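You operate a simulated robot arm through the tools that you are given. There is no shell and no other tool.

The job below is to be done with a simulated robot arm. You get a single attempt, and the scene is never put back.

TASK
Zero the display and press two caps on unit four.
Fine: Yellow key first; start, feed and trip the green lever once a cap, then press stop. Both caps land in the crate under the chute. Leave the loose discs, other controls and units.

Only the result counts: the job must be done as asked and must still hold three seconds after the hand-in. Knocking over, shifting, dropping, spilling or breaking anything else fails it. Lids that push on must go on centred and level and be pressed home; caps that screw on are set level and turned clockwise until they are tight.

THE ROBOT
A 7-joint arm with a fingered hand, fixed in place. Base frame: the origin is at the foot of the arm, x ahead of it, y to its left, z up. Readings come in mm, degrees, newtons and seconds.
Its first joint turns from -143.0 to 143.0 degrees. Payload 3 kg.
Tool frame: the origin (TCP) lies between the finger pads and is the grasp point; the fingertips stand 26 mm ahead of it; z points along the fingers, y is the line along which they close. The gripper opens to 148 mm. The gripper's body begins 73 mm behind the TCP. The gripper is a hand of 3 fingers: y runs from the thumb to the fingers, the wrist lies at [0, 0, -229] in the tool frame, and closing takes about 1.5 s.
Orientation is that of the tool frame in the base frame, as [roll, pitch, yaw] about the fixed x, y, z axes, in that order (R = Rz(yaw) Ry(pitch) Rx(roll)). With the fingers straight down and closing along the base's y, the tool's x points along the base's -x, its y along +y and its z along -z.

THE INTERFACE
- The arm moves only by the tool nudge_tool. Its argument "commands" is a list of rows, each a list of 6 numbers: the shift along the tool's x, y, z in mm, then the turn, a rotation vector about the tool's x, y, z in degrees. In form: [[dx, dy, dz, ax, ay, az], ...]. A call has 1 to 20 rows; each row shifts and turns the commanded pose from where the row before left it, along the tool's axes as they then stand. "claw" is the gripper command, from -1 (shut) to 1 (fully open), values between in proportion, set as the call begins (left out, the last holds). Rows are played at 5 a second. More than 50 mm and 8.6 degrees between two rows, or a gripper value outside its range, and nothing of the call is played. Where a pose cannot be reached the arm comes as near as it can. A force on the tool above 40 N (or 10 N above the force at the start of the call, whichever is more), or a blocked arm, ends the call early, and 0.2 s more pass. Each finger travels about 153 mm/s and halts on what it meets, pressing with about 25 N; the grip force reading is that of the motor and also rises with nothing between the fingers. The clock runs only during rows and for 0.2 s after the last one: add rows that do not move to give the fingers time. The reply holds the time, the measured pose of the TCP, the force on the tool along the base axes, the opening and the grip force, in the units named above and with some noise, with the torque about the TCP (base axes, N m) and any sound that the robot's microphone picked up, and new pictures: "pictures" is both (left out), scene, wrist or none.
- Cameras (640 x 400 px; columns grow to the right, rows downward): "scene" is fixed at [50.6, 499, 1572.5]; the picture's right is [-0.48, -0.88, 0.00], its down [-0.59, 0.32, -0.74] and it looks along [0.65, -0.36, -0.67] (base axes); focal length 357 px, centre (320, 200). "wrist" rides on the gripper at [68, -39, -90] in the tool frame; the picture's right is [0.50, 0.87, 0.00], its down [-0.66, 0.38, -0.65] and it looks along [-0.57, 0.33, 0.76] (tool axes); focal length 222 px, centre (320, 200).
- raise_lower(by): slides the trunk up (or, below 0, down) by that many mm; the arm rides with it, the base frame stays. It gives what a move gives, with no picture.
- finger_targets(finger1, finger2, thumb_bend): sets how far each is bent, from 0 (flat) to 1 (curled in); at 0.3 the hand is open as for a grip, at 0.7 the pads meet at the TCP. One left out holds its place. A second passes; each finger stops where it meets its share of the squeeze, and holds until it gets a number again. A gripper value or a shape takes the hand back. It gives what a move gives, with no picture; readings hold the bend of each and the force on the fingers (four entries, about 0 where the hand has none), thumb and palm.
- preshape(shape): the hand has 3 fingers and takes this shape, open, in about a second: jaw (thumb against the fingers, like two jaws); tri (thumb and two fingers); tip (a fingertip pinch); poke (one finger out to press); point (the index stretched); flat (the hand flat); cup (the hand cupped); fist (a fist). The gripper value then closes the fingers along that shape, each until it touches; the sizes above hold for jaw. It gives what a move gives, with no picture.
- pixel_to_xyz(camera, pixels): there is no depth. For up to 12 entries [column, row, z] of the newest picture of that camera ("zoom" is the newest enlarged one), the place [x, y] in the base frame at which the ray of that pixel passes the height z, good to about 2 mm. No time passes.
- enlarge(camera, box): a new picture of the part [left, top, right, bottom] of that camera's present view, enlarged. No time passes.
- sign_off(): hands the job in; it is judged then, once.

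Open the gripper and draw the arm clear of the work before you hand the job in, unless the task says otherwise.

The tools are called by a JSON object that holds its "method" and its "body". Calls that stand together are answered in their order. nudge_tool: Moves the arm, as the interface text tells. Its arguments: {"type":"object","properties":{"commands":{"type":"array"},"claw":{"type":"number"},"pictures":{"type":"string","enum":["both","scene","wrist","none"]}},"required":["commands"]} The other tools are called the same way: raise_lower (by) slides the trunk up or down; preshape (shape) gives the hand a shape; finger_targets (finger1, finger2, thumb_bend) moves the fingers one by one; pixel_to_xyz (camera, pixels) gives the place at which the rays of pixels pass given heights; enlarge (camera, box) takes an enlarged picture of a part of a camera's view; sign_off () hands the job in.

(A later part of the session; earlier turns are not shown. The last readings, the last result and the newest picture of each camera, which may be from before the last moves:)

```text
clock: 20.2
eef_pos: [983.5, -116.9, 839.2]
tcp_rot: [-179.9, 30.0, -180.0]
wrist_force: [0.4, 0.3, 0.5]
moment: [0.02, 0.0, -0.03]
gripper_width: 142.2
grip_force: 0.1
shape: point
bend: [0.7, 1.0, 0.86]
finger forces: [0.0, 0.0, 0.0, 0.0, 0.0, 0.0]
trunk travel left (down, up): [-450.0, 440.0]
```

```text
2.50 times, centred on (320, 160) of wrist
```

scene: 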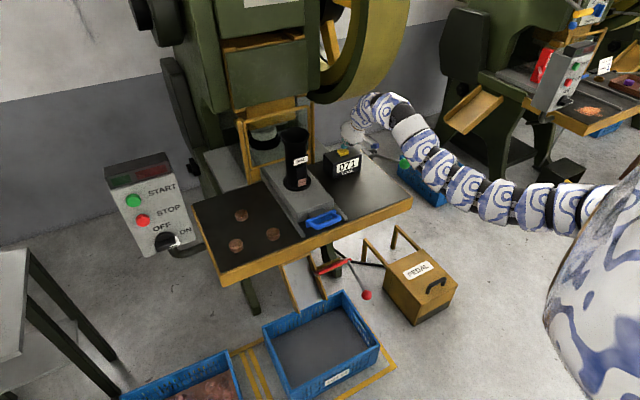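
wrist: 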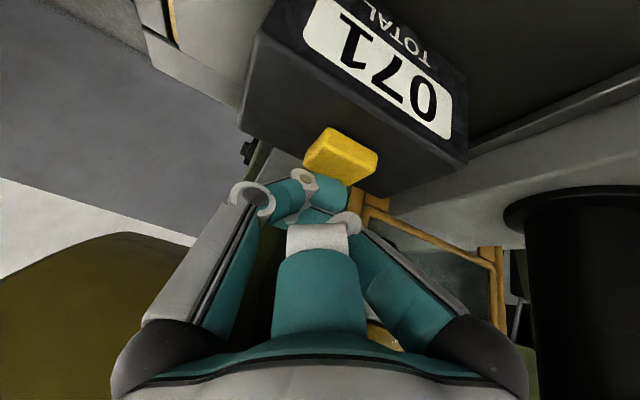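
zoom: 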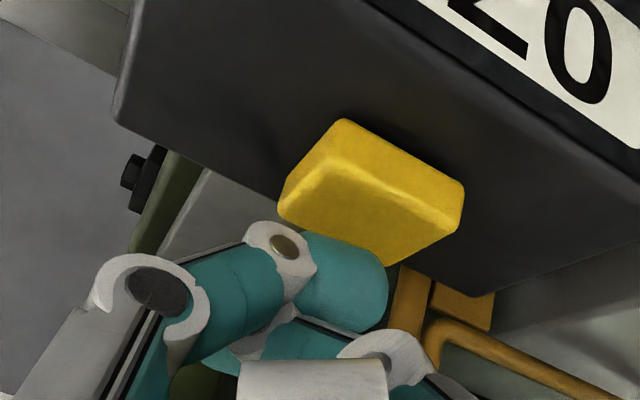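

The pad now appears just above the key (wrist pad bottom (330,174) vs key top face to (346,185)). I descend straight down in 2 mm steps with small centring, watching force and sound.

{"method": "nudge_tool", "body": {"commands": [[-3, 4, 2, 0, 0, 0], [1, 0, 1.73, 0, 0, 0], [1, 0, 1.73, 0, 0, 0], [1, 0, 1.73, 0, 0, 0], [1, 0, 1.73, 0, 0, 0], [0, 0, 0, 0, 0, 0]]}}

{"method": "enlarge", "body": {"camera": "wrist", "box": [220, 80, 420, 240]}}

{"method": "enlarge", "body": {"camera": "scene", "box": [310, 110, 390, 180]}}

```text
clock: 21.6
eef_pos: [987.7, -112.2, 832.0]
tcp_rot: [-179.9, 30.0, -179.9]
wrist_force: [0.4, -0.2, -0.6]
moment: [0.0, 0.01, 0.02]
gripper_width: 142.1
grip_force: 0.0
shape: point
bend: [0.7, 1.0, 0.87]
finger forces: [0.0, 0.0, 0.0, 0.0, 0.0, 0.1]
trunk travel left (down, up): [-450.0, 440.0]
```

scene: 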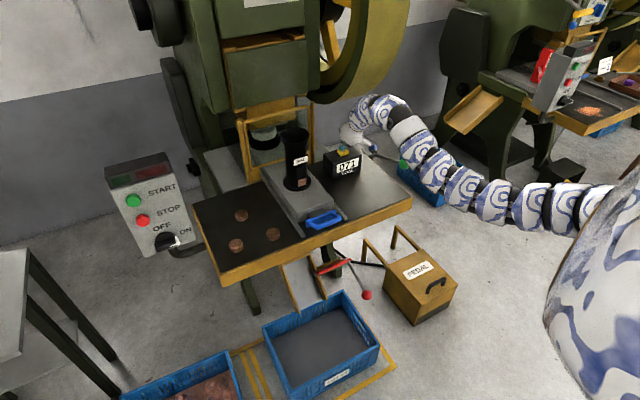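
wrist: 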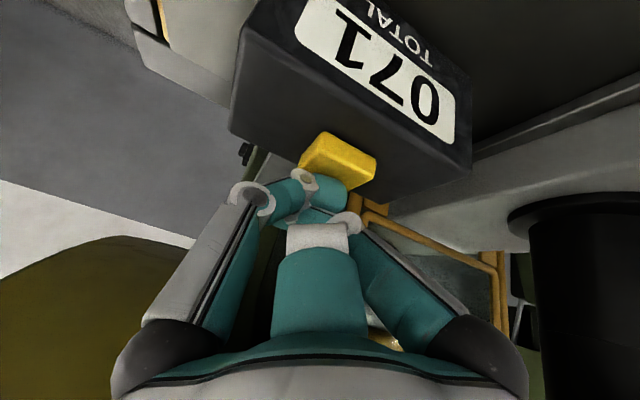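

```text
2.50 times, centred on (320, 160) of wrist
```

zoom: 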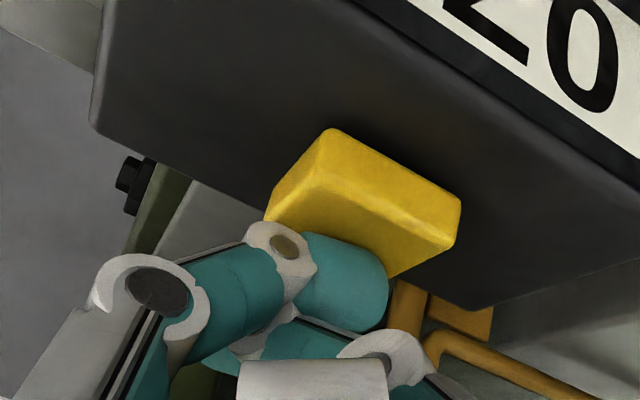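

```text
5.71 times, centred on (350, 145) of scene
```

zoom: 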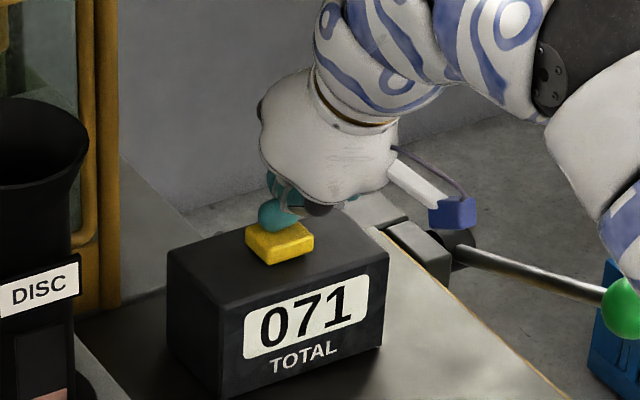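

The teal pad now occludes the key's far edge, so it is above the key but a little far; I shift 6 mm back and keep stepping down.

{"method": "nudge_tool", "body": {"commands": [[5.2, 0, -3, 0, 0, 0], [1, 0, 1.73, 0, 0, 0], [1, 0, 1.73, 0, 0, 0], [1, 0, 1.73, 0, 0, 0], [1, 0, 1.73, 0, 0, 0], [0, 0, 0, 0, 0, 0]], "pictures": "none"}}

{"method": "enlarge", "body": {"camera": "wrist", "box": [220, 80, 420, 240]}}

{"method": "enlarge", "body": {"camera": "scene", "box": [310, 110, 390, 180]}}

```text
clock: 23.0
eef_pos: [980.9, -113.2, 824.4]
tcp_rot: [-179.9, 30.0, -179.9]
wrist_force: [0.7, -0.3, 2.4]
moment: [0.01, -0.04, -0.02]
gripper_width: 142.1
grip_force: 0.1
shape: point
bend: [0.7, 1.0, 0.87]
finger forces: [0.0, 0.0, 0.1, 0.1, 0.0, 0.1]
trunk travel left (down, up): [-450.0, 440.0]
heard: click
```

```text
2.50 times, centred on (320, 160) of wrist
```

zoom: 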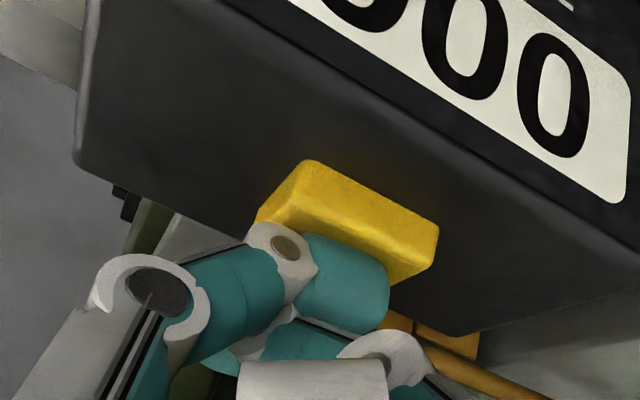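

```text
5.71 times, centred on (350, 145) of scene
```

zoom: 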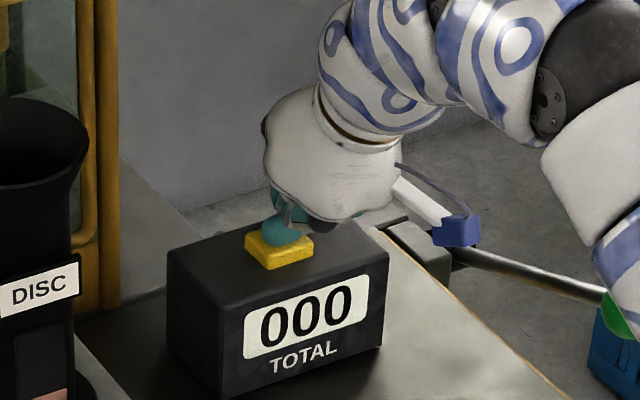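

Click heard and the display reads 000. I lift straight off the key, then back out and straighten the hand to a clear place at (830,-113,1000).

{"method": "nudge_tool", "body": {"commands": [[-19, 0, -32.9, 0, 0, 0], [-19, 0, -32.9, 0, 0, 0], [12.1, 0, -30.1, 0, 5, 0], [14.6, 0, -28.9, 0, 5, 0], [21.4, 0, -29.1, 0, 5, 0], [23.8, 0, -27.1, 0, 5, 0], [18, 0, -13.3, 0, 5, 0], [19, 0, -11.7, 0, 5, 0], [0, 0, 0, 0, 0, 0]]}}

{"method": "enlarge", "body": {"camera": "scene", "box": [270, 110, 430, 210]}}

```text
clock: 25.0
eef_pos: [831.5, -114.6, 1000.0]
tcp_rot: [-179.9, -0.1, -180.0]
wrist_force: [0.1, -0.3, -0.4]
moment: [0.01, -0.01, 0.01]
gripper_width: 142.2
grip_force: 0.1
shape: point
bend: [0.7, 1.0, 0.87]
finger forces: [0.1, 0.0, 0.1, 0.1, 0.1, 0.1]
trunk travel left (down, up): [-450.0, 440.0]
```

scene: 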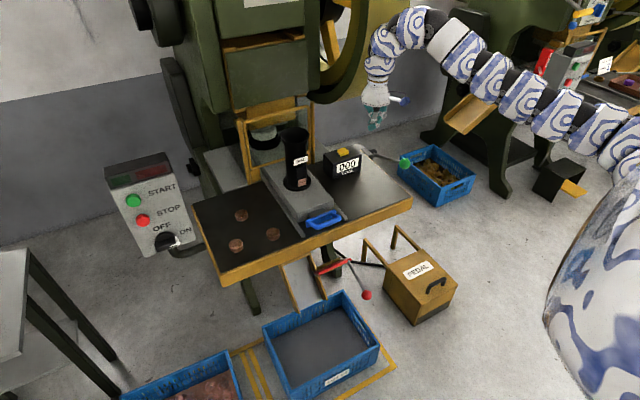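
wrist: 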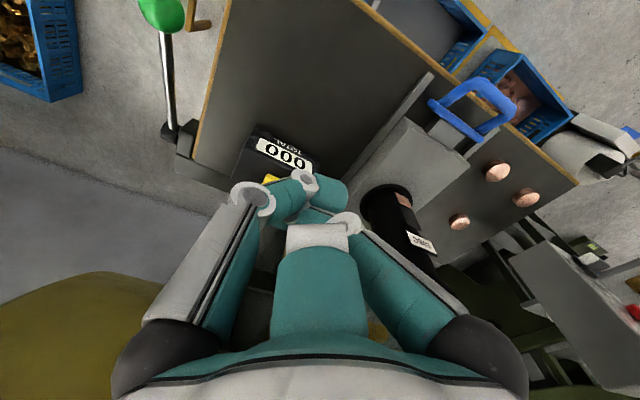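

```text
4.00 times, centred on (350, 160) of scene
```

zoom: 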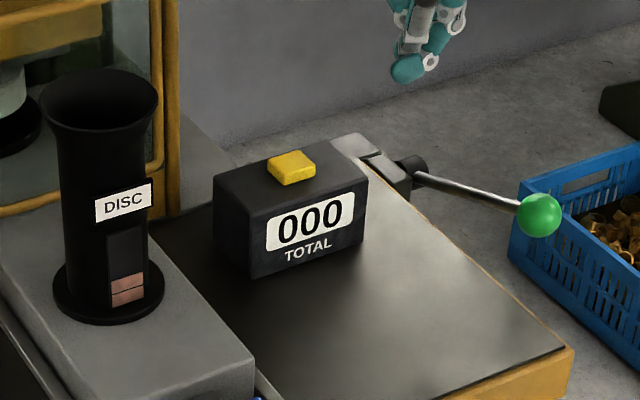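

Display stays 000. I cross left in front of the tower to about (780,350,1000).

{"method": "nudge_tool", "body": {"commands": [[8, 38, 0, 0, 0, 0], [8, 38, 0, 0, 0, 0], [8, 38, 0, 0, 0, 0], [4, 38, 0, 0, 0, 0], [4, 38, 0, 0, 0, 0], [4, 38, 0, 0, 0, 0], [4, 38, 0, 0, 0, 0], [4, 38, 0, 0, 0, 0], [4, 38, 0, 0, 0, 0], [4, 38, 0, 0, 0, 0], [0, 38, 0, 0, 0, 0], [0, 46, 0, 0, 0, 0], [0, 0, 0, 0, 0, 0]]}}

```text
clock: 27.8
eef_pos: [762.8, 332.9, 993.8]
tcp_rot: [-180.0, 0.1, -179.9]
wrist_force: [-0.5, 0.5, -0.1]
moment: [0.03, 0.0, 0.01]
gripper_width: 142.1
grip_force: 0.1
shape: point
bend: [0.7, 1.0, 0.87]
finger forces: [0.0, 0.1, 0.1, 0.0, 0.0, 0.0]
out of reach, approached as far as the arm can: row 12
trunk travel left (down, up): [-450.0, 440.0]
```

scene: 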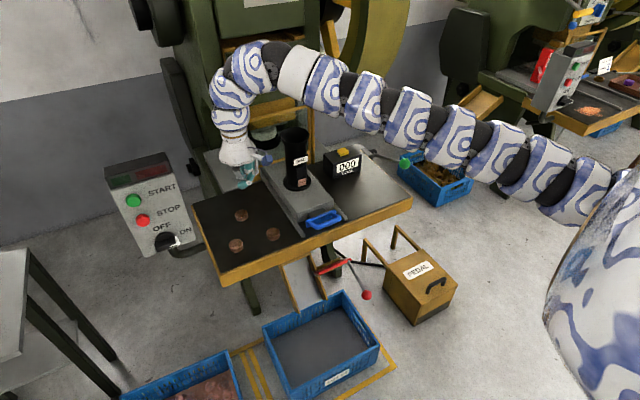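
wrist: 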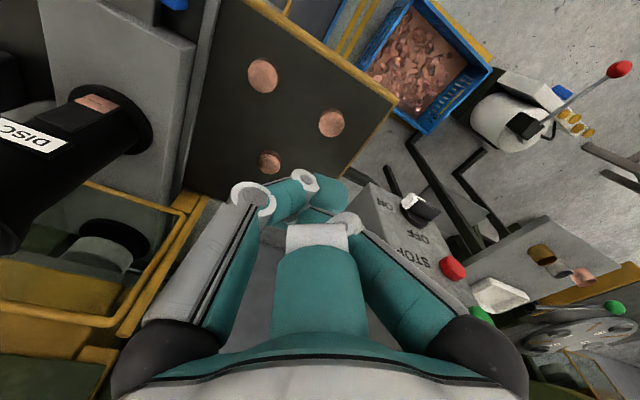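

Row 12 was out of reach, likely a wrist-yaw limit as the arm swings left. I yaw the hand by +28° with the arm's azimuth to free it.

{"method": "nudge_tool", "body": {"commands": [[0, 0, 0, 0, 0, -7], [0, 0, 0, 0, 0, -7], [0, 0, 0, 0, 0, -7], [0, 0, 0, 0, 0, -7], [0, 0, 0, 0, 0, 0]], "pictures": "scene"}}

```text
clock: 29.0
eef_pos: [761.6, 330.7, 995.2]
tcp_rot: [-179.9, 0.1, -151.8]
wrist_force: [-0.2, -0.2, 0.0]
moment: [-0.03, 0.0, -0.07]
gripper_width: 142.4
grip_force: 0.1
shape: point
bend: [0.7, 1.0, 0.87]
finger forces: [0.1, 0.0, 0.0, 0.0, 0.0, 0.0]
trunk travel left (down, up): [-450.0, 440.0]
```

scene: 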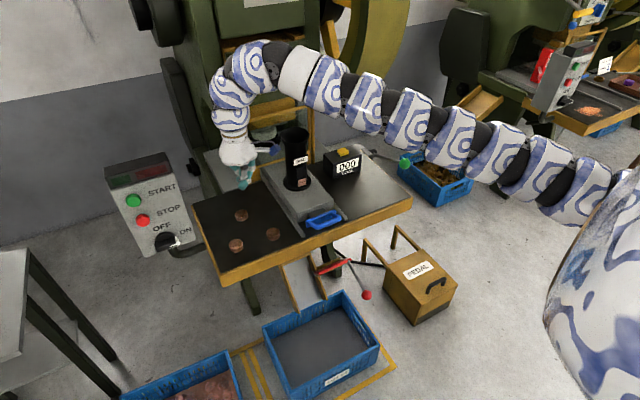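

Yaw succeeded. I swing further left around the base to about (680,470,995), keeping the hand aligned with the arm.

{"method": "nudge_tool", "body": {"commands": [[1.5, 40.5, 0, 0, 0, -3], [1.5, 40.5, 0, 0, 0, -3], [1.5, 40.5, 0, 0, 0, -3], [1.5, 40.5, 0, 0, 0, -3], [0, 0, 0, 0, 0, 0]]}}

```text
clock: 30.2
eef_pos: [664.6, 443.7, 991.2]
tcp_rot: [-179.9, -0.1, -139.9]
wrist_force: [-0.4, -0.5, 0.3]
moment: [-0.01, 0.02, 0.01]
gripper_width: 142.3
grip_force: 0.0
shape: point
bend: [0.7, 1.0, 0.87]
finger forces: [0.1, 0.0, 0.1, 0.0, 0.0, 0.1]
out of reach, approached as far as the arm can: row 2, 3, 4
trunk travel left (down, up): [-450.0, 440.0]
```

scene: 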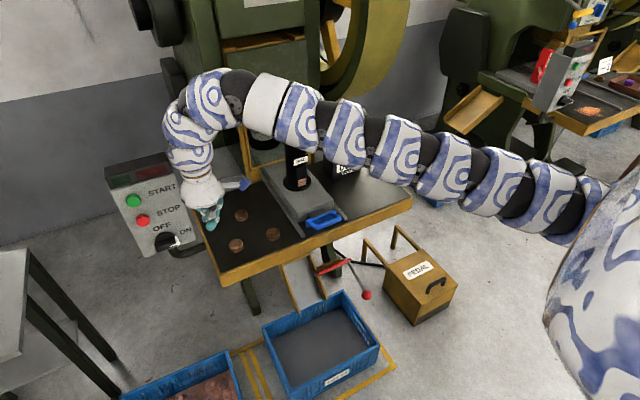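
wrist: 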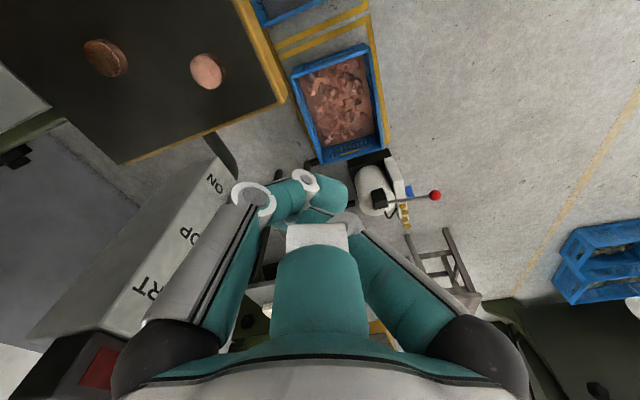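

The far limit is about 960 mm from a shoulder at roughly y=-250, so the panel should be pressed with the hand level and pointing about 35° left of +x. I start tilting the hand up about its wrist while drawing the wrist down and in.

{"method": "nudge_tool", "body": {"commands": [[-23.2, 6, 16.8, 0, -7, 0], [-21, 6, 16.1, 0, -7, 0], [-18.9, 6, 15.1, 0, -7, 0], [-16.9, 6, 13.9, 0, -7, 0], [0, 0, 0, 0, 0, 0]]}}

```text
clock: 31.4
eef_pos: [718.9, 520.7, 947.1]
tcp_rot: [-179.8, 28.2, -139.9]
wrist_force: [-0.6, 0.2, 0.0]
moment: [0.01, 0.0, -0.01]
gripper_width: 142.0
grip_force: 0.0
shape: point
bend: [0.7, 1.0, 0.87]
finger forces: [0.0, 0.0, 0.1, 0.0, 0.0, 0.0]
trunk travel left (down, up): [-450.0, 440.0]
```

scene: 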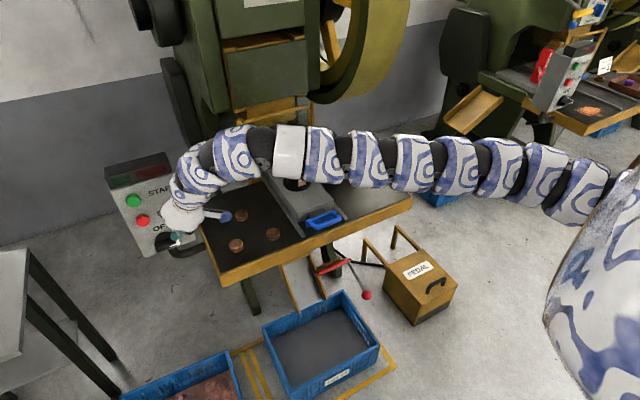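
wrist: 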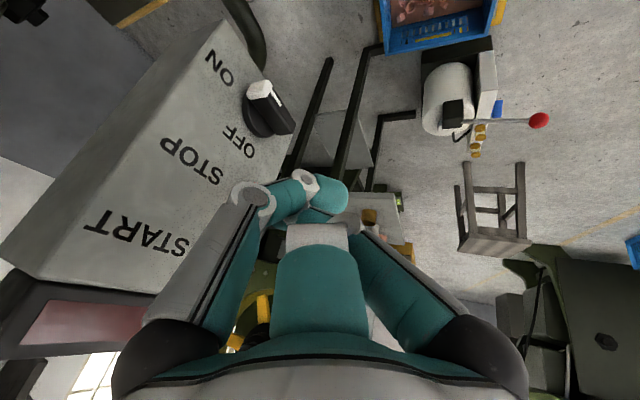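

The tilt proceeds well, with the panel at left in the wrist view and ~100 mm of room. I continue the tilt.

{"method": "nudge_tool", "body": {"commands": [[-15.1, 6, 12.4, 0, -7, 0], [-13.4, 6, 10.8, 0, -7, 0], [-12, 6, 8.9, 0, -7, 0], [-10.9, 6, 6.9, 0, -7, 0], [0, 0, 0, 0, 0, 0]]}}

```text
clock: 32.6
eef_pos: [749.7, 580.4, 946.8]
tcp_rot: [-179.9, 56.0, -139.8]
wrist_force: [0.1, 0.3, 0.7]
moment: [-0.01, 0.01, -0.04]
gripper_width: 142.2
grip_force: 0.0
shape: point
bend: [0.7, 1.0, 0.87]
finger forces: [0.1, 0.1, 0.0, 0.0, 0.0, 0.0]
trunk travel left (down, up): [-450.0, 440.0]
```

scene: 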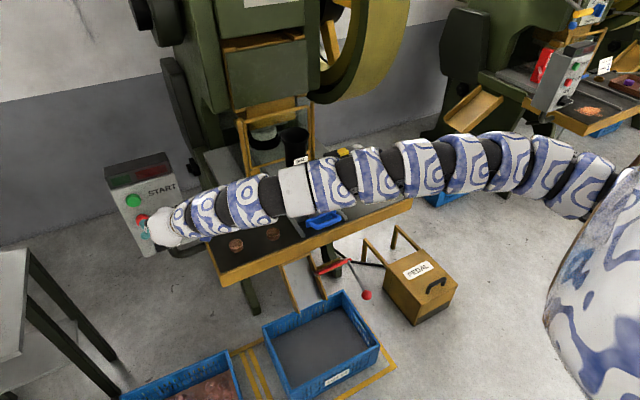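
wrist: 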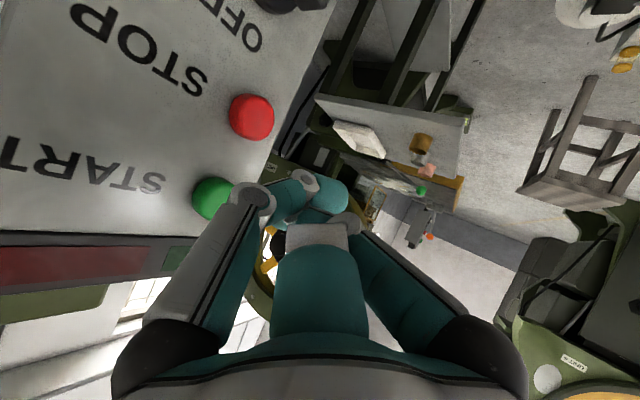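

Stop (251,117) and start (210,198) are in the wrist view. I measure both again with the two cameras.

{"method": "pixel_to_xyz", "body": {"camera": "wrist", "pixels": [[251, 117, 900], [251, 117, 920], [211, 198, 960], [211, 198, 980], [272, 160, 920], [335, 5, 850], [338, 190, 930]]}}

{"method": "pixel_to_xyz", "body": {"camera": "scene", "pixels": [[133, 201, 960], [133, 201, 980], [142, 220, 900], [142, 220, 920], [163, 242, 850]]}}

{"method": "enlarge", "body": {"camera": "scene", "box": [90, 140, 220, 270]}}

```text
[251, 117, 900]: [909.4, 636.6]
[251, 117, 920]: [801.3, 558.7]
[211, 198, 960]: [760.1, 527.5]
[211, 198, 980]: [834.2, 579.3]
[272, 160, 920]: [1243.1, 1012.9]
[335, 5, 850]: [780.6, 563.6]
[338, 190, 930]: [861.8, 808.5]
```

```text
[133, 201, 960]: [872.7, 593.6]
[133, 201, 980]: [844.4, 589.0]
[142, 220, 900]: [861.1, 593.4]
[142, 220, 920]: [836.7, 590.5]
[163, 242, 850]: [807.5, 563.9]
```

```text
3.08 times, centred on (155, 205) of scene
```

zoom: 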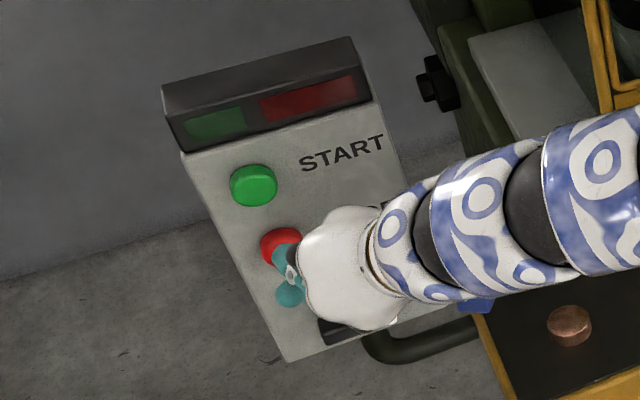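

Start is at (840,588,983) and stop at (846,591,911). I finish tilting to level while bringing the TCP toward (757,621,983).

{"method": "nudge_tool", "body": {"commands": [[-11.1, 5.1, 7.5, 0, -6.8, 0], [-10.1, 5.1, 5.6, 0, -6.8, 0], [-9.4, 5.1, 3.5, 0, -6.8, 0], [-8.9, 5.1, 1.4, 0, -6.8, 0], [-8.7, 5.1, -0.8, 0, -6.8, 0], [0, 0, 0, 0, 0, 0]]}}

```text
clock: 34.0
eef_pos: [759.8, 619.7, 981.2]
tcp_rot: [-80.9, 89.9, -40.9]
wrist_force: [0.0, -0.5, -0.2]
moment: [0.05, -0.03, 0.07]
gripper_width: 141.9
grip_force: 0.1
shape: point
bend: [0.7, 1.0, 0.87]
finger forces: [0.1, 0.1, 0.1, 0.1, 0.0, 0.0]
trunk travel left (down, up): [-450.0, 440.0]
```

scene: 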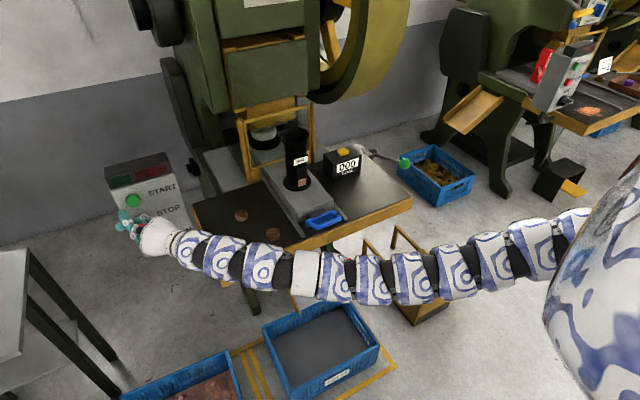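
wrist: 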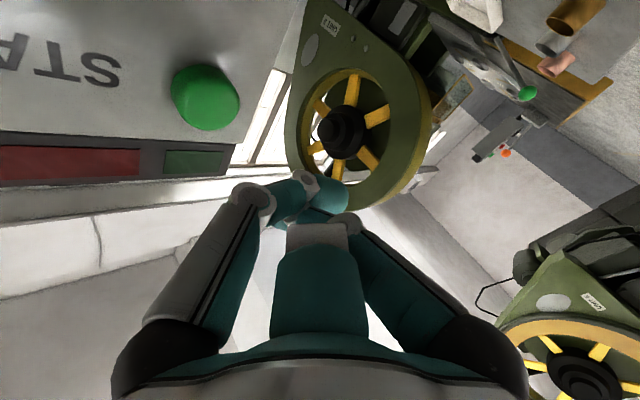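

Level at last: start button at wrist (205,97). I yaw back 12° about the wrist so the pad comes in front of the start button.

{"method": "nudge_tool", "body": {"commands": [[0, -23.9, -1.25, 6, 0, 0], [0, -23.9, -1.25, 6, 0, 0], [0, 0, 0, 0, 0, 0]]}}

{"method": "enlarge", "body": {"camera": "scene", "box": [90, 140, 220, 270]}}

```text
clock: 34.8
eef_pos: [785.6, 580.4, 983.2]
tcp_rot: [-98.3, 89.9, -70.3]
wrist_force: [-0.1, -0.5, 0.3]
moment: [-0.01, 0.0, 0.0]
gripper_width: 142.1
grip_force: 0.1
shape: point
bend: [0.7, 1.0, 0.87]
finger forces: [0.1, 0.0, 0.0, 0.0, 0.0, 0.0]
trunk travel left (down, up): [-450.0, 440.0]
```

scene: 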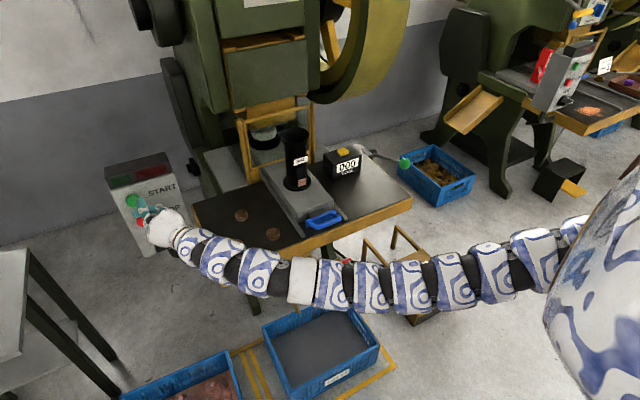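
wrist: 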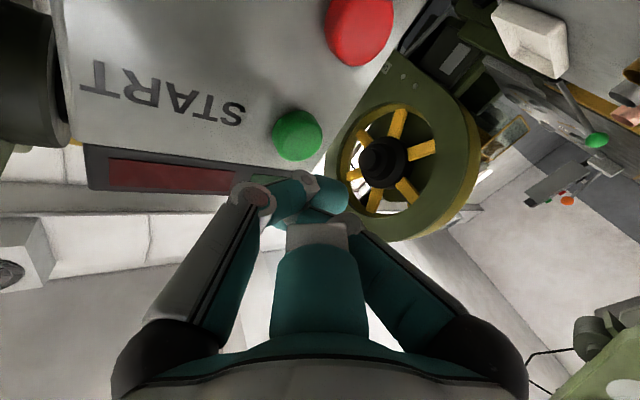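

```text
3.08 times, centred on (155, 205) of scene
```

zoom: 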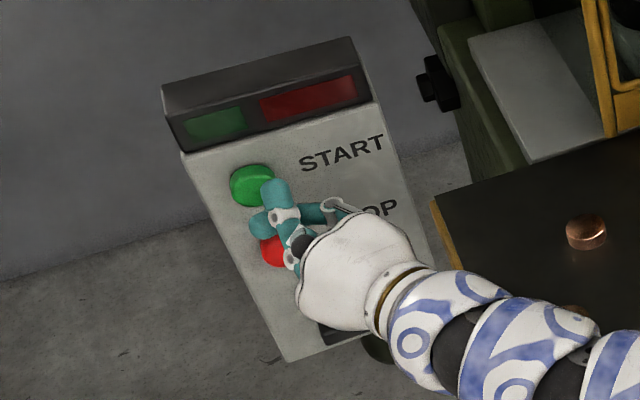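

The digits cross at scene zoom (280,220), in front of the panel and just short of start at (253,187). I move 20 mm toward it and 8 mm left, then look.

{"method": "nudge_tool", "body": {"commands": [[0, -1.2, 10.7, 0, 0, 0], [0, -1.2, 10.7, 0, 0, 0], [0, 0, 0, 0, 0, 0]]}}

{"method": "enlarge", "body": {"camera": "scene", "box": [110, 170, 180, 240]}}

{"method": "enlarge", "body": {"camera": "wrist", "box": [200, 60, 440, 260]}}

```text
clock: 35.6
eef_pos: [806.7, 588.5, 983.4]
tcp_rot: [-96.4, 89.9, -68.4]
wrist_force: [0.8, -0.7, -0.8]
moment: [0.01, 0.01, 0.04]
gripper_width: 142.2
grip_force: 0.0
shape: point
bend: [0.7, 1.0, 0.87]
finger forces: [0.1, 0.0, 0.0, 0.1, 0.1, 0.1]
trunk travel left (down, up): [-450.0, 440.0]
```

scene: 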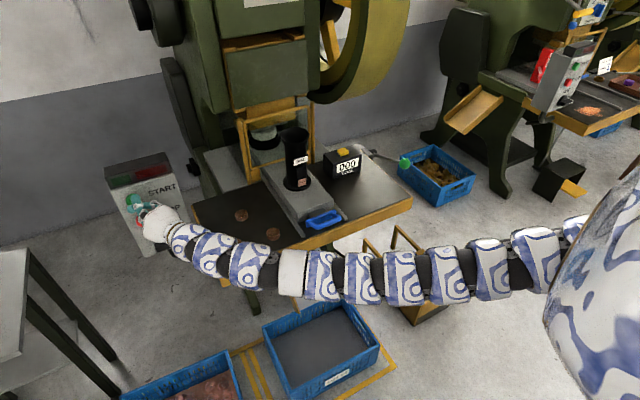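
wrist: 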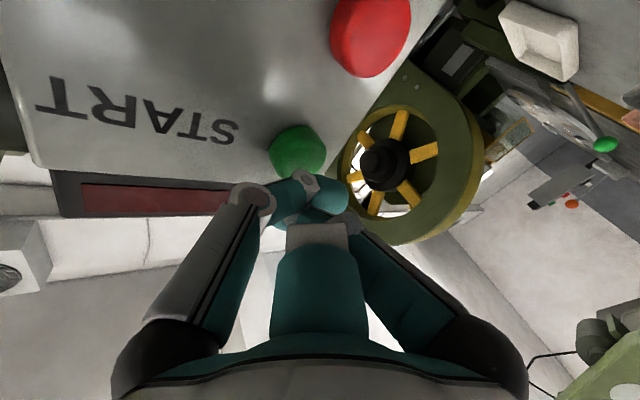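

```text
5.71 times, centred on (145, 205) of scene
```

zoom: 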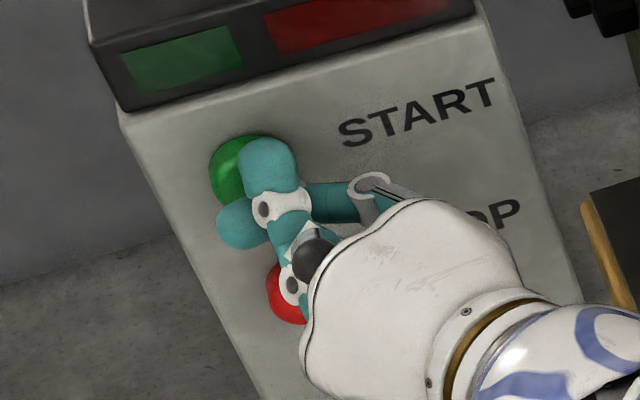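

```text
2.00 times, centred on (320, 160) of wrist
```

zoom: 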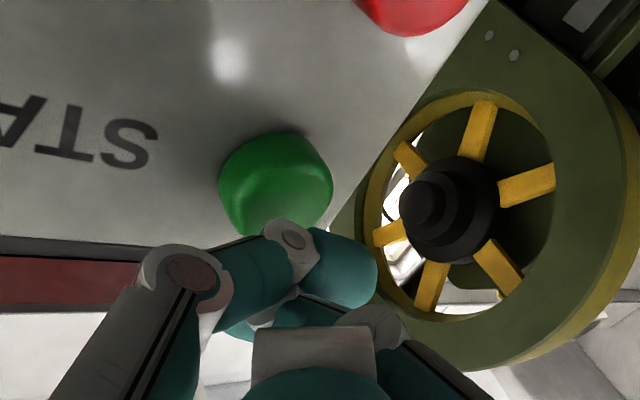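

The thumb pad will land on start, about 5 mm low, so I raise 4 mm and then step in +x by 3 mm at a time, listening for the click.

{"method": "nudge_tool", "body": {"commands": [[-4, -1.41, 2.65, 0, 0, 0], [0, -1.41, 2.65, 0, 0, 0], [0, -1.41, 2.65, 0, 0, 0], [0, -1.41, 2.65, 0, 0, 0], [0, 0, 0, 0, 0, 0]], "pictures": "none"}}

{"method": "enlarge", "body": {"camera": "scene", "box": [110, 170, 180, 240]}}

{"method": "enlarge", "body": {"camera": "wrist", "box": [200, 60, 440, 260]}}

```text
clock: 36.8
eef_pos: [817.6, 588.5, 985.8]
tcp_rot: [-123.2, 89.9, -95.1]
wrist_force: [0.3, 0.2, 0.5]
moment: [-0.04, 0.0, -0.01]
gripper_width: 142.2
grip_force: 0.0
shape: point
bend: [0.7, 1.0, 0.87]
finger forces: [0.0, 0.0, 0.0, 0.0, 0.1, 0.0]
trunk travel left (down, up): [-450.0, 440.0]
```

```text
5.71 times, centred on (145, 205) of scene
```

zoom: 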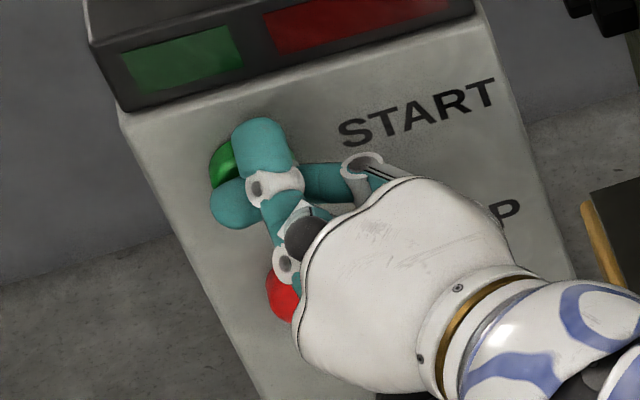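

```text
2.00 times, centred on (320, 160) of wrist
```

zoom: 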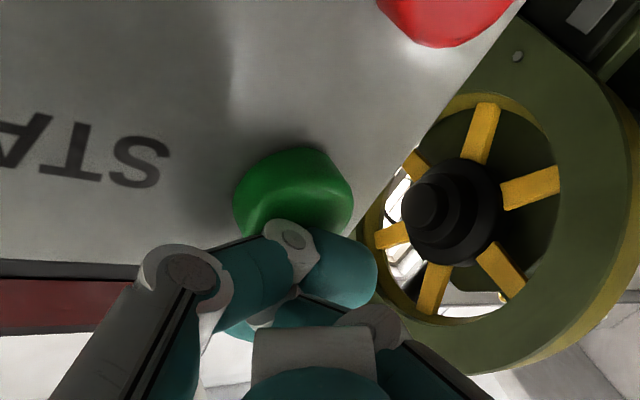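

Pad's close to start with no contact yet (x=817). I continue stepping in.

{"method": "nudge_tool", "body": {"commands": [[0, -1.41, 2.65, 0, 0, 0], [0, -1.41, 2.65, 0, 0, 0], [0, -1.41, 2.65, 0, 0, 0], [0, 0, 0, 0, 0, 0]], "pictures": "none"}}

{"method": "enlarge", "body": {"camera": "scene", "box": [110, 170, 180, 240]}}

{"method": "enlarge", "body": {"camera": "wrist", "box": [200, 60, 440, 260]}}

```text
clock: 37.8
eef_pos: [827.2, 589.3, 986.4]
tcp_rot: [-61.6, 90.0, -33.6]
wrist_force: [-3.6, 0.1, 2.1]
moment: [-0.01, 0.0, -0.03]
gripper_width: 142.2
grip_force: 0.1
shape: point
bend: [0.7, 1.0, 0.88]
finger forces: [0.1, 0.1, 0.1, 0.1, 7.5, 0.0]
trunk travel left (down, up): [-450.0, 440.0]
heard: click
```

```text
5.71 times, centred on (145, 205) of scene
```

zoom: 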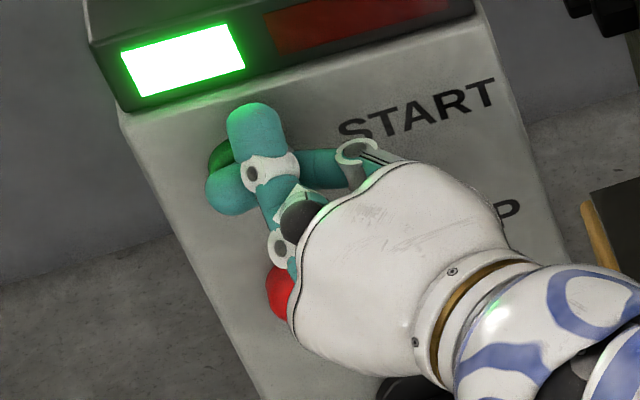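

```text
2.00 times, centred on (320, 160) of wrist
```

zoom: 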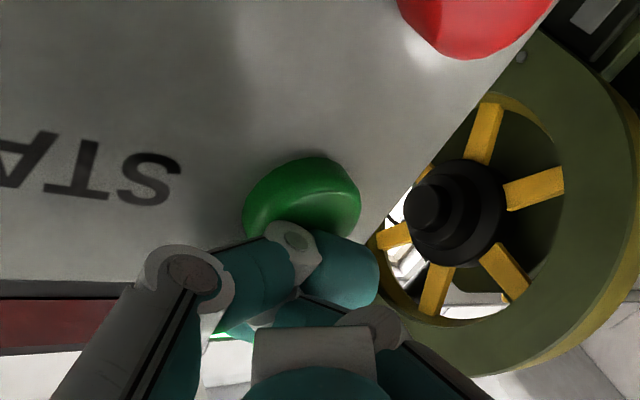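

The green lamp is lit: started. I back straight off the button and yaw clear of the panel.

{"method": "nudge_tool", "body": {"commands": [[0, 9.4, -17.7, 0, 0, 0], [0, 9.4, -17.7, 0, 0, 0], [0, 23.9, -1.25, -6, 0, 0], [0, 23.9, -1.25, -6, 0, 0], [0, 0, 0, 0, 0, 0]]}}

```text
clock: 39.0
eef_pos: [760.8, 628.5, 986.9]
tcp_rot: [-119.1, 89.8, -79.0]
wrist_force: [0.4, 0.0, 0.1]
moment: [-0.02, 0.01, 0.04]
gripper_width: 142.0
grip_force: 0.0
shape: point
bend: [0.7, 1.0, 0.88]
finger forces: [0.0, 0.1, 0.0, 0.1, 0.1, 0.0]
trunk travel left (down, up): [-450.0, 440.0]
```

scene: 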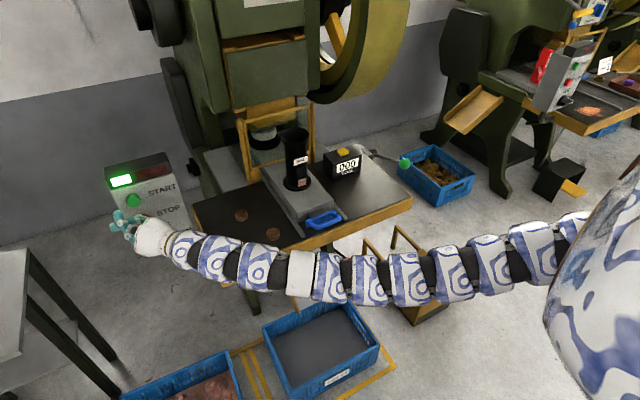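
wrist: 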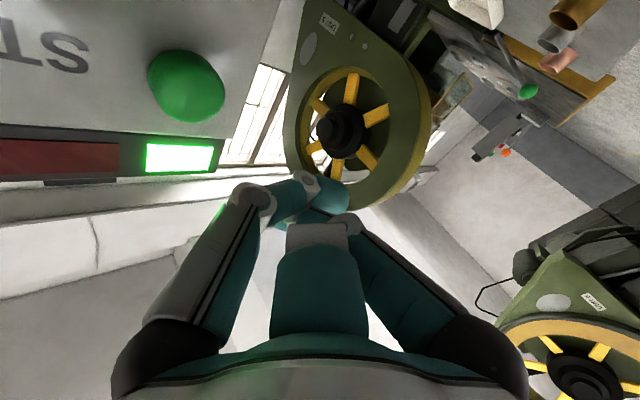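

Clear of the panel, lamp still green, flywheel turning. I lower the hand's tilt back to pointing down along the reverse of my approach.

{"method": "nudge_tool", "body": {"commands": [[7.4, -5.8, -1, 0, 6.9, 0], [7.5, -5.8, -3.5, 0, 6.9, 0], [7.8, -5.8, -6, 0, 6.9, 0], [8.5, -5.8, -8.4, 0, 6.9, 0], [9.5, -5.8, -10.7, 0, 6.9, 0], [10.7, -5.8, -12.9, 0, 6.9, 0], [12.2, -5.8, -14.9, 0, 6.9, 0], [0, 0, 0, 0, 0, 0]], "pictures": "scene"}}

{"method": "nudge_tool", "body": {"commands": [[13.9, -5.8, -16.7, 0, 6.9, 0], [15.8, -5.8, -18.3, 0, 6.9, 0], [17.9, -5.8, -19.6, 0, 6.9, 0], [20.2, -5.8, -20.7, 0, 6.9, 0], [22.6, -5.8, -21.5, 0, 6.9, 0], [25, -5.8, -22, 0, 6.9, 0], [0, 0, 0, 0, 0, 0]]}}

```text
clock: 40.8
eef_pos: [729.7, 549.0, 957.8]
tcp_rot: [-179.9, 41.5, -139.8]
wrist_force: [-0.2, -0.3, -0.6]
moment: [-0.01, 0.01, 0.0]
gripper_width: 141.9
grip_force: 0.0
shape: point
bend: [0.7, 1.0, 0.88]
finger forces: [0.0, 0.0, 0.1, 0.1, 0.0, 0.0]
trunk travel left (down, up): [-450.0, 440.0]
```

scene: 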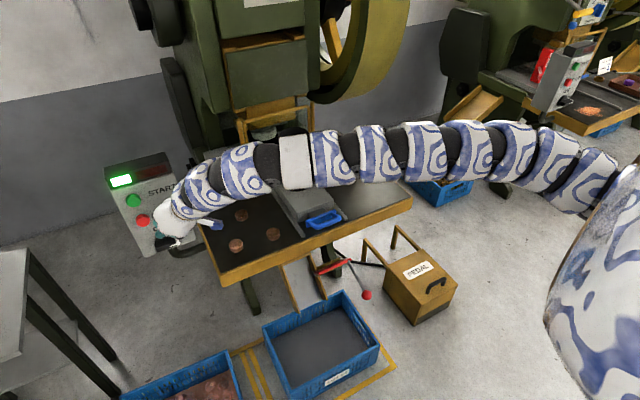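

```text
clock: 42.4
eef_pos: [637.3, 428.1, 1020.8]
tcp_rot: [-179.9, 0.2, -139.9]
wrist_force: [0.6, -0.1, 0.2]
moment: [0.01, 0.02, 0.01]
gripper_width: 142.1
grip_force: 0.1
shape: point
bend: [0.7, 1.0, 0.88]
finger forces: [0.1, 0.1, 0.0, 0.1, 0.1, 0.1]
trunk travel left (down, up): [-450.0, 440.0]
```

scene: 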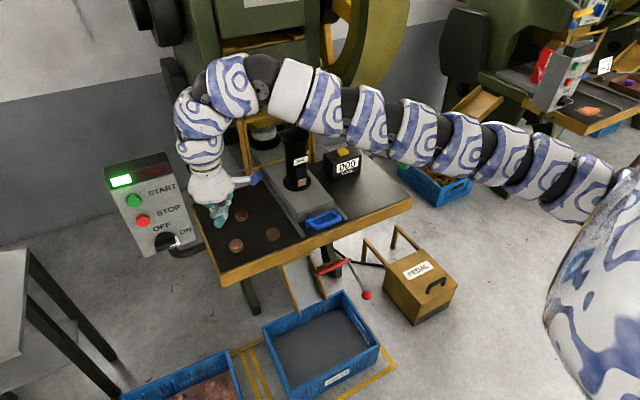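
wrist: 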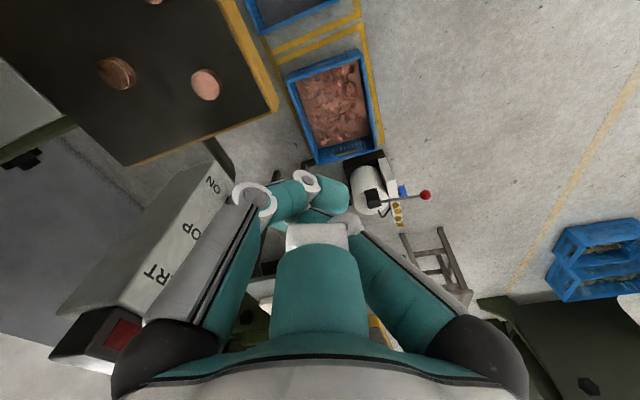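

I'm back, pointing down at (637,428,1021). For the handle I need the shoulder higher, so I raise the trunk 380 mm before swinging over.

{"method": "raise_lower", "body": {"by": 380}}

```text
clock: 46.1
eef_pos: [637.9, 427.5, 1399.6]
tcp_rot: [-179.8, 0.2, -140.0]
wrist_force: [0.0, 0.1, 0.1]
moment: [0.0, 0.01, -0.02]
gripper_width: 142.3
grip_force: 0.1
shape: point
bend: [0.7, 1.0, 0.88]
finger forces: [0.0, 0.1, 0.0, 0.1, 0.0, 0.0]
trunk travel left (down, up): [-830.0, 60.0]
```

I swing down to (700,300,1150), undoing the yaw on the way.

{"method": "nudge_tool", "body": {"commands": [[4.9, -19.8, 35.7, 0, 0, 5], [3.1, -20.2, 35.7, 0, 0, 5], [1.35, -20.3, 35.7, 0, 0, 5], [-0.5, -20.4, 35.7, 0, 0, 5], [-2.2, -20.3, 35.7, 0, 0, 5], [-4, -20, 35.7, 0, 0, 5], [-5.7, -19.6, 35.7, 0, 0, 5], [0, 0, 0, 0, 0, 0]]}}

```text
clock: 47.9
eef_pos: [700.8, 299.4, 1150.1]
tcp_rot: [179.9, 0.3, -174.8]
wrist_force: [0.3, -0.1, 0.1]
moment: [0.0, -0.04, 0.03]
gripper_width: 142.3
grip_force: 0.1
shape: point
bend: [0.7, 1.0, 0.88]
finger forces: [0.1, 0.0, 0.0, 0.0, 0.0, 0.0]
trunk travel left (down, up): [-830.0, 60.0]
```

scene: 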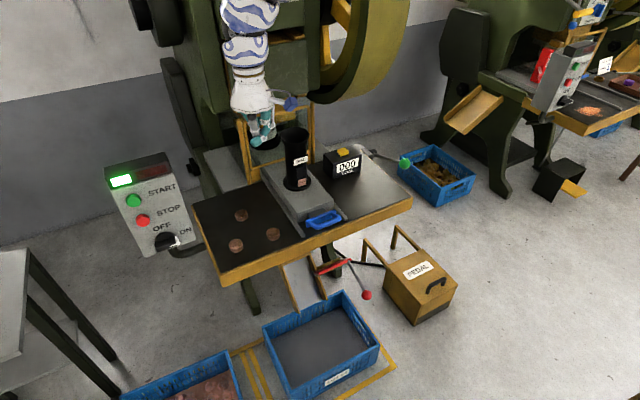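
wrist: 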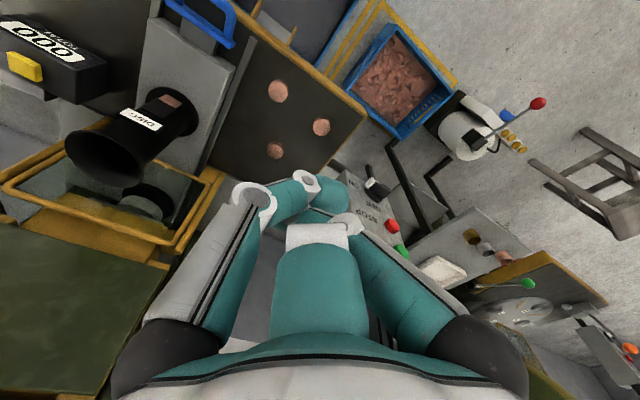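

Good view; now I move to (730,130,950) over the front of the table for a close look at the blue handle.

{"method": "nudge_tool", "body": {"commands": [[-2.3, -28.6, 33.3, 0, 0, 0.8], [-2.3, -28.6, 33.3, 0, 0, 0.8], [-2.3, -28.6, 33.3, 0, 0, 0.8], [-2.3, -28.6, 33.3, 0, 0, 0.8], [-2.3, -28.6, 33.3, 0, 0, 0.8], [-2.3, -28.6, 33.3, 0, 0, 0.8], [0, 0, 0, 0, 0, 0]]}}

{"method": "enlarge", "body": {"camera": "wrist", "box": [200, 0, 440, 160]}}

{"method": "enlarge", "body": {"camera": "scene", "box": [280, 190, 360, 250]}}

```text
clock: 49.5
eef_pos: [722.9, 128.2, 949.9]
tcp_rot: [179.9, 0.2, -179.7]
wrist_force: [-0.9, 0.6, 0.3]
moment: [0.02, -0.01, -0.01]
gripper_width: 142.4
grip_force: 0.1
shape: point
bend: [0.7, 1.0, 0.88]
finger forces: [0.1, 0.0, 0.0, 0.0, 0.0, 0.1]
trunk travel left (down, up): [-830.0, 60.0]
```

scene: 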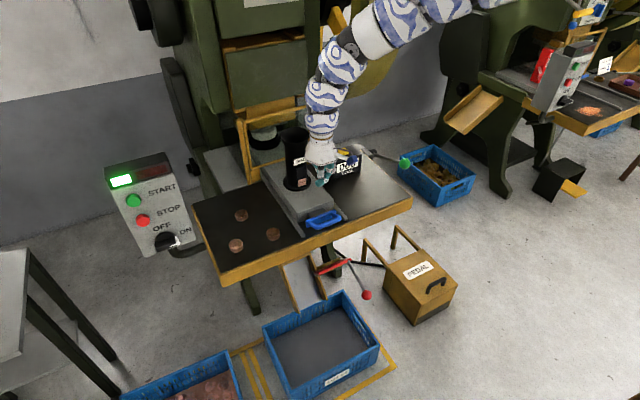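
wrist: 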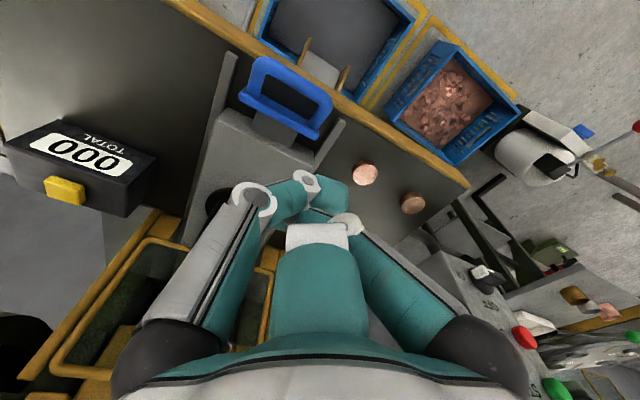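

```text
2.50 times, centred on (320, 80) of wrist
```

zoom: 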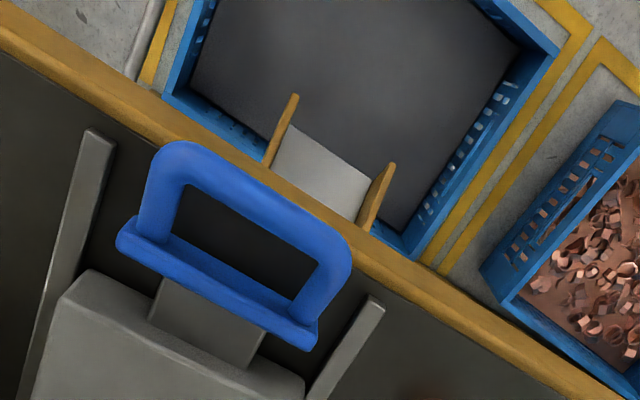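

```text
6.67 times, centred on (320, 220) of scene
```

zoom: 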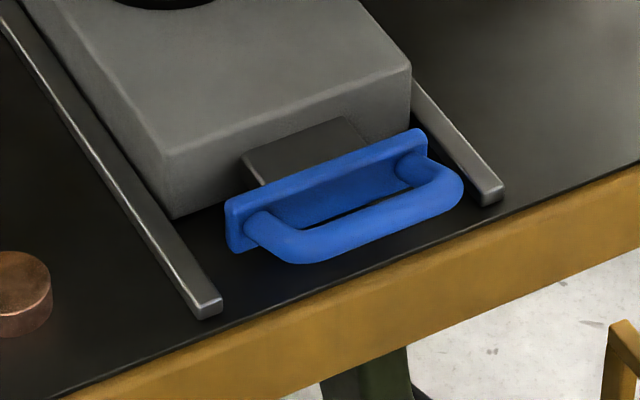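

The handle is a D-loop: a plate on the tongue and a round bar ~35 mm in front, with an opening. I triangulate its parts.

{"method": "pixel_to_xyz", "body": {"camera": "wrist", "pixels": [[294, 80, 740], [294, 80, 760], [258, 66, 750], [326, 104, 750], [242, 94, 760], [316, 132, 760], [285, 98, 740], [300, 67, 725]]}}

{"method": "pixel_to_xyz", "body": {"camera": "scene", "pixels": [[325.2, 223.7, 740], [325.2, 223.7, 760], [316.2, 227, 750], [339.5, 218, 750], [307.2, 220, 760], [334.7, 210, 760], [321, 215, 770]]}}

```text
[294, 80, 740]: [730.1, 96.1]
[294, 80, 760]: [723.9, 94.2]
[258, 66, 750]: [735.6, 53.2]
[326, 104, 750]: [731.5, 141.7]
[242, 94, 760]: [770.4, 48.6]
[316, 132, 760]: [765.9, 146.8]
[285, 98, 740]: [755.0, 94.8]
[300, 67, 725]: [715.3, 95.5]
```

```text
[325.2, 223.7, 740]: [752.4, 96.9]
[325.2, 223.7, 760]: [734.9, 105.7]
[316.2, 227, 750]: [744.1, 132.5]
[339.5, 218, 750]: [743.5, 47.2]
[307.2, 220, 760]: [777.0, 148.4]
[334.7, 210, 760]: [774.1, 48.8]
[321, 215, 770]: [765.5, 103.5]
```

Bar is at about (733,97,752), plate at x≈768, leaving a ~23 mm gap—room for the 10 mm thick thumb. I switch to jaw shape and yaw the hand +90° so it closes along x, thumb on the press side.

{"method": "preshape", "body": {"shape": "jaw"}}

{"method": "nudge_tool", "body": {"commands": [[0, 0, 0, 0, 0, -7.5], [0, 0, 0, 0, 0, -7.5], [0, 0, 0, 0, 0, -7.5], [0, 0, 0, 0, 0, -7.5], [0, 0, 0, 0, 0, -7.5], [0, 0, 0, 0, 0, -7.5], [0, 0, 0, 0, 0, 0]]}}

```text
clock: 50.4
eef_pos: [723.9, 128.8, 949.9]
tcp_rot: [180.0, 0.2, -179.7]
wrist_force: [-0.1, 0.3, 0.4]
moment: [-0.02, 0.0, -0.01]
gripper_width: 147.7
grip_force: 0.1
shape: jaw
bend: [0.3, 0.3, 0.3]
finger forces: [0.1, 0.1, 0.1, 0.0, 0.0, 0.1]
trunk travel left (down, up): [-830.0, 60.0]
```

```text
clock: 52.0
eef_pos: [725.6, 129.5, 951.8]
tcp_rot: [-179.9, 0.1, -134.6]
wrist_force: [0.6, -0.1, -0.5]
moment: [0.04, -0.01, 0.0]
gripper_width: 147.9
grip_force: 0.0
shape: jaw
bend: [0.3, 0.3, 0.3]
finger forces: [0.0, 0.0, 0.0, 0.0, 0.0, 0.1]
trunk travel left (down, up): [-830.0, 60.0]
```

scene: 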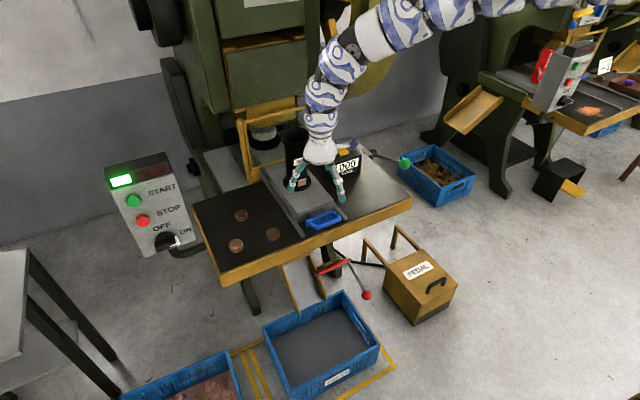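
wrist: 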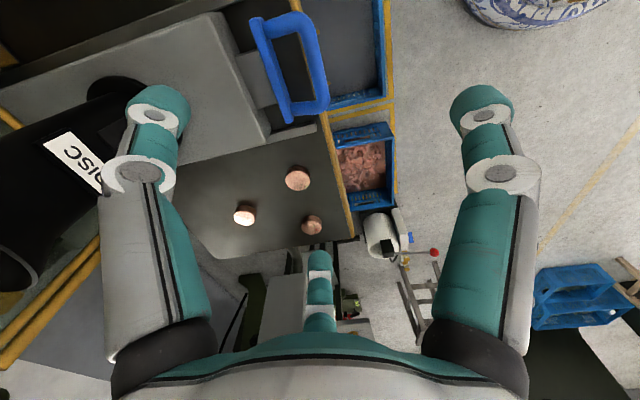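

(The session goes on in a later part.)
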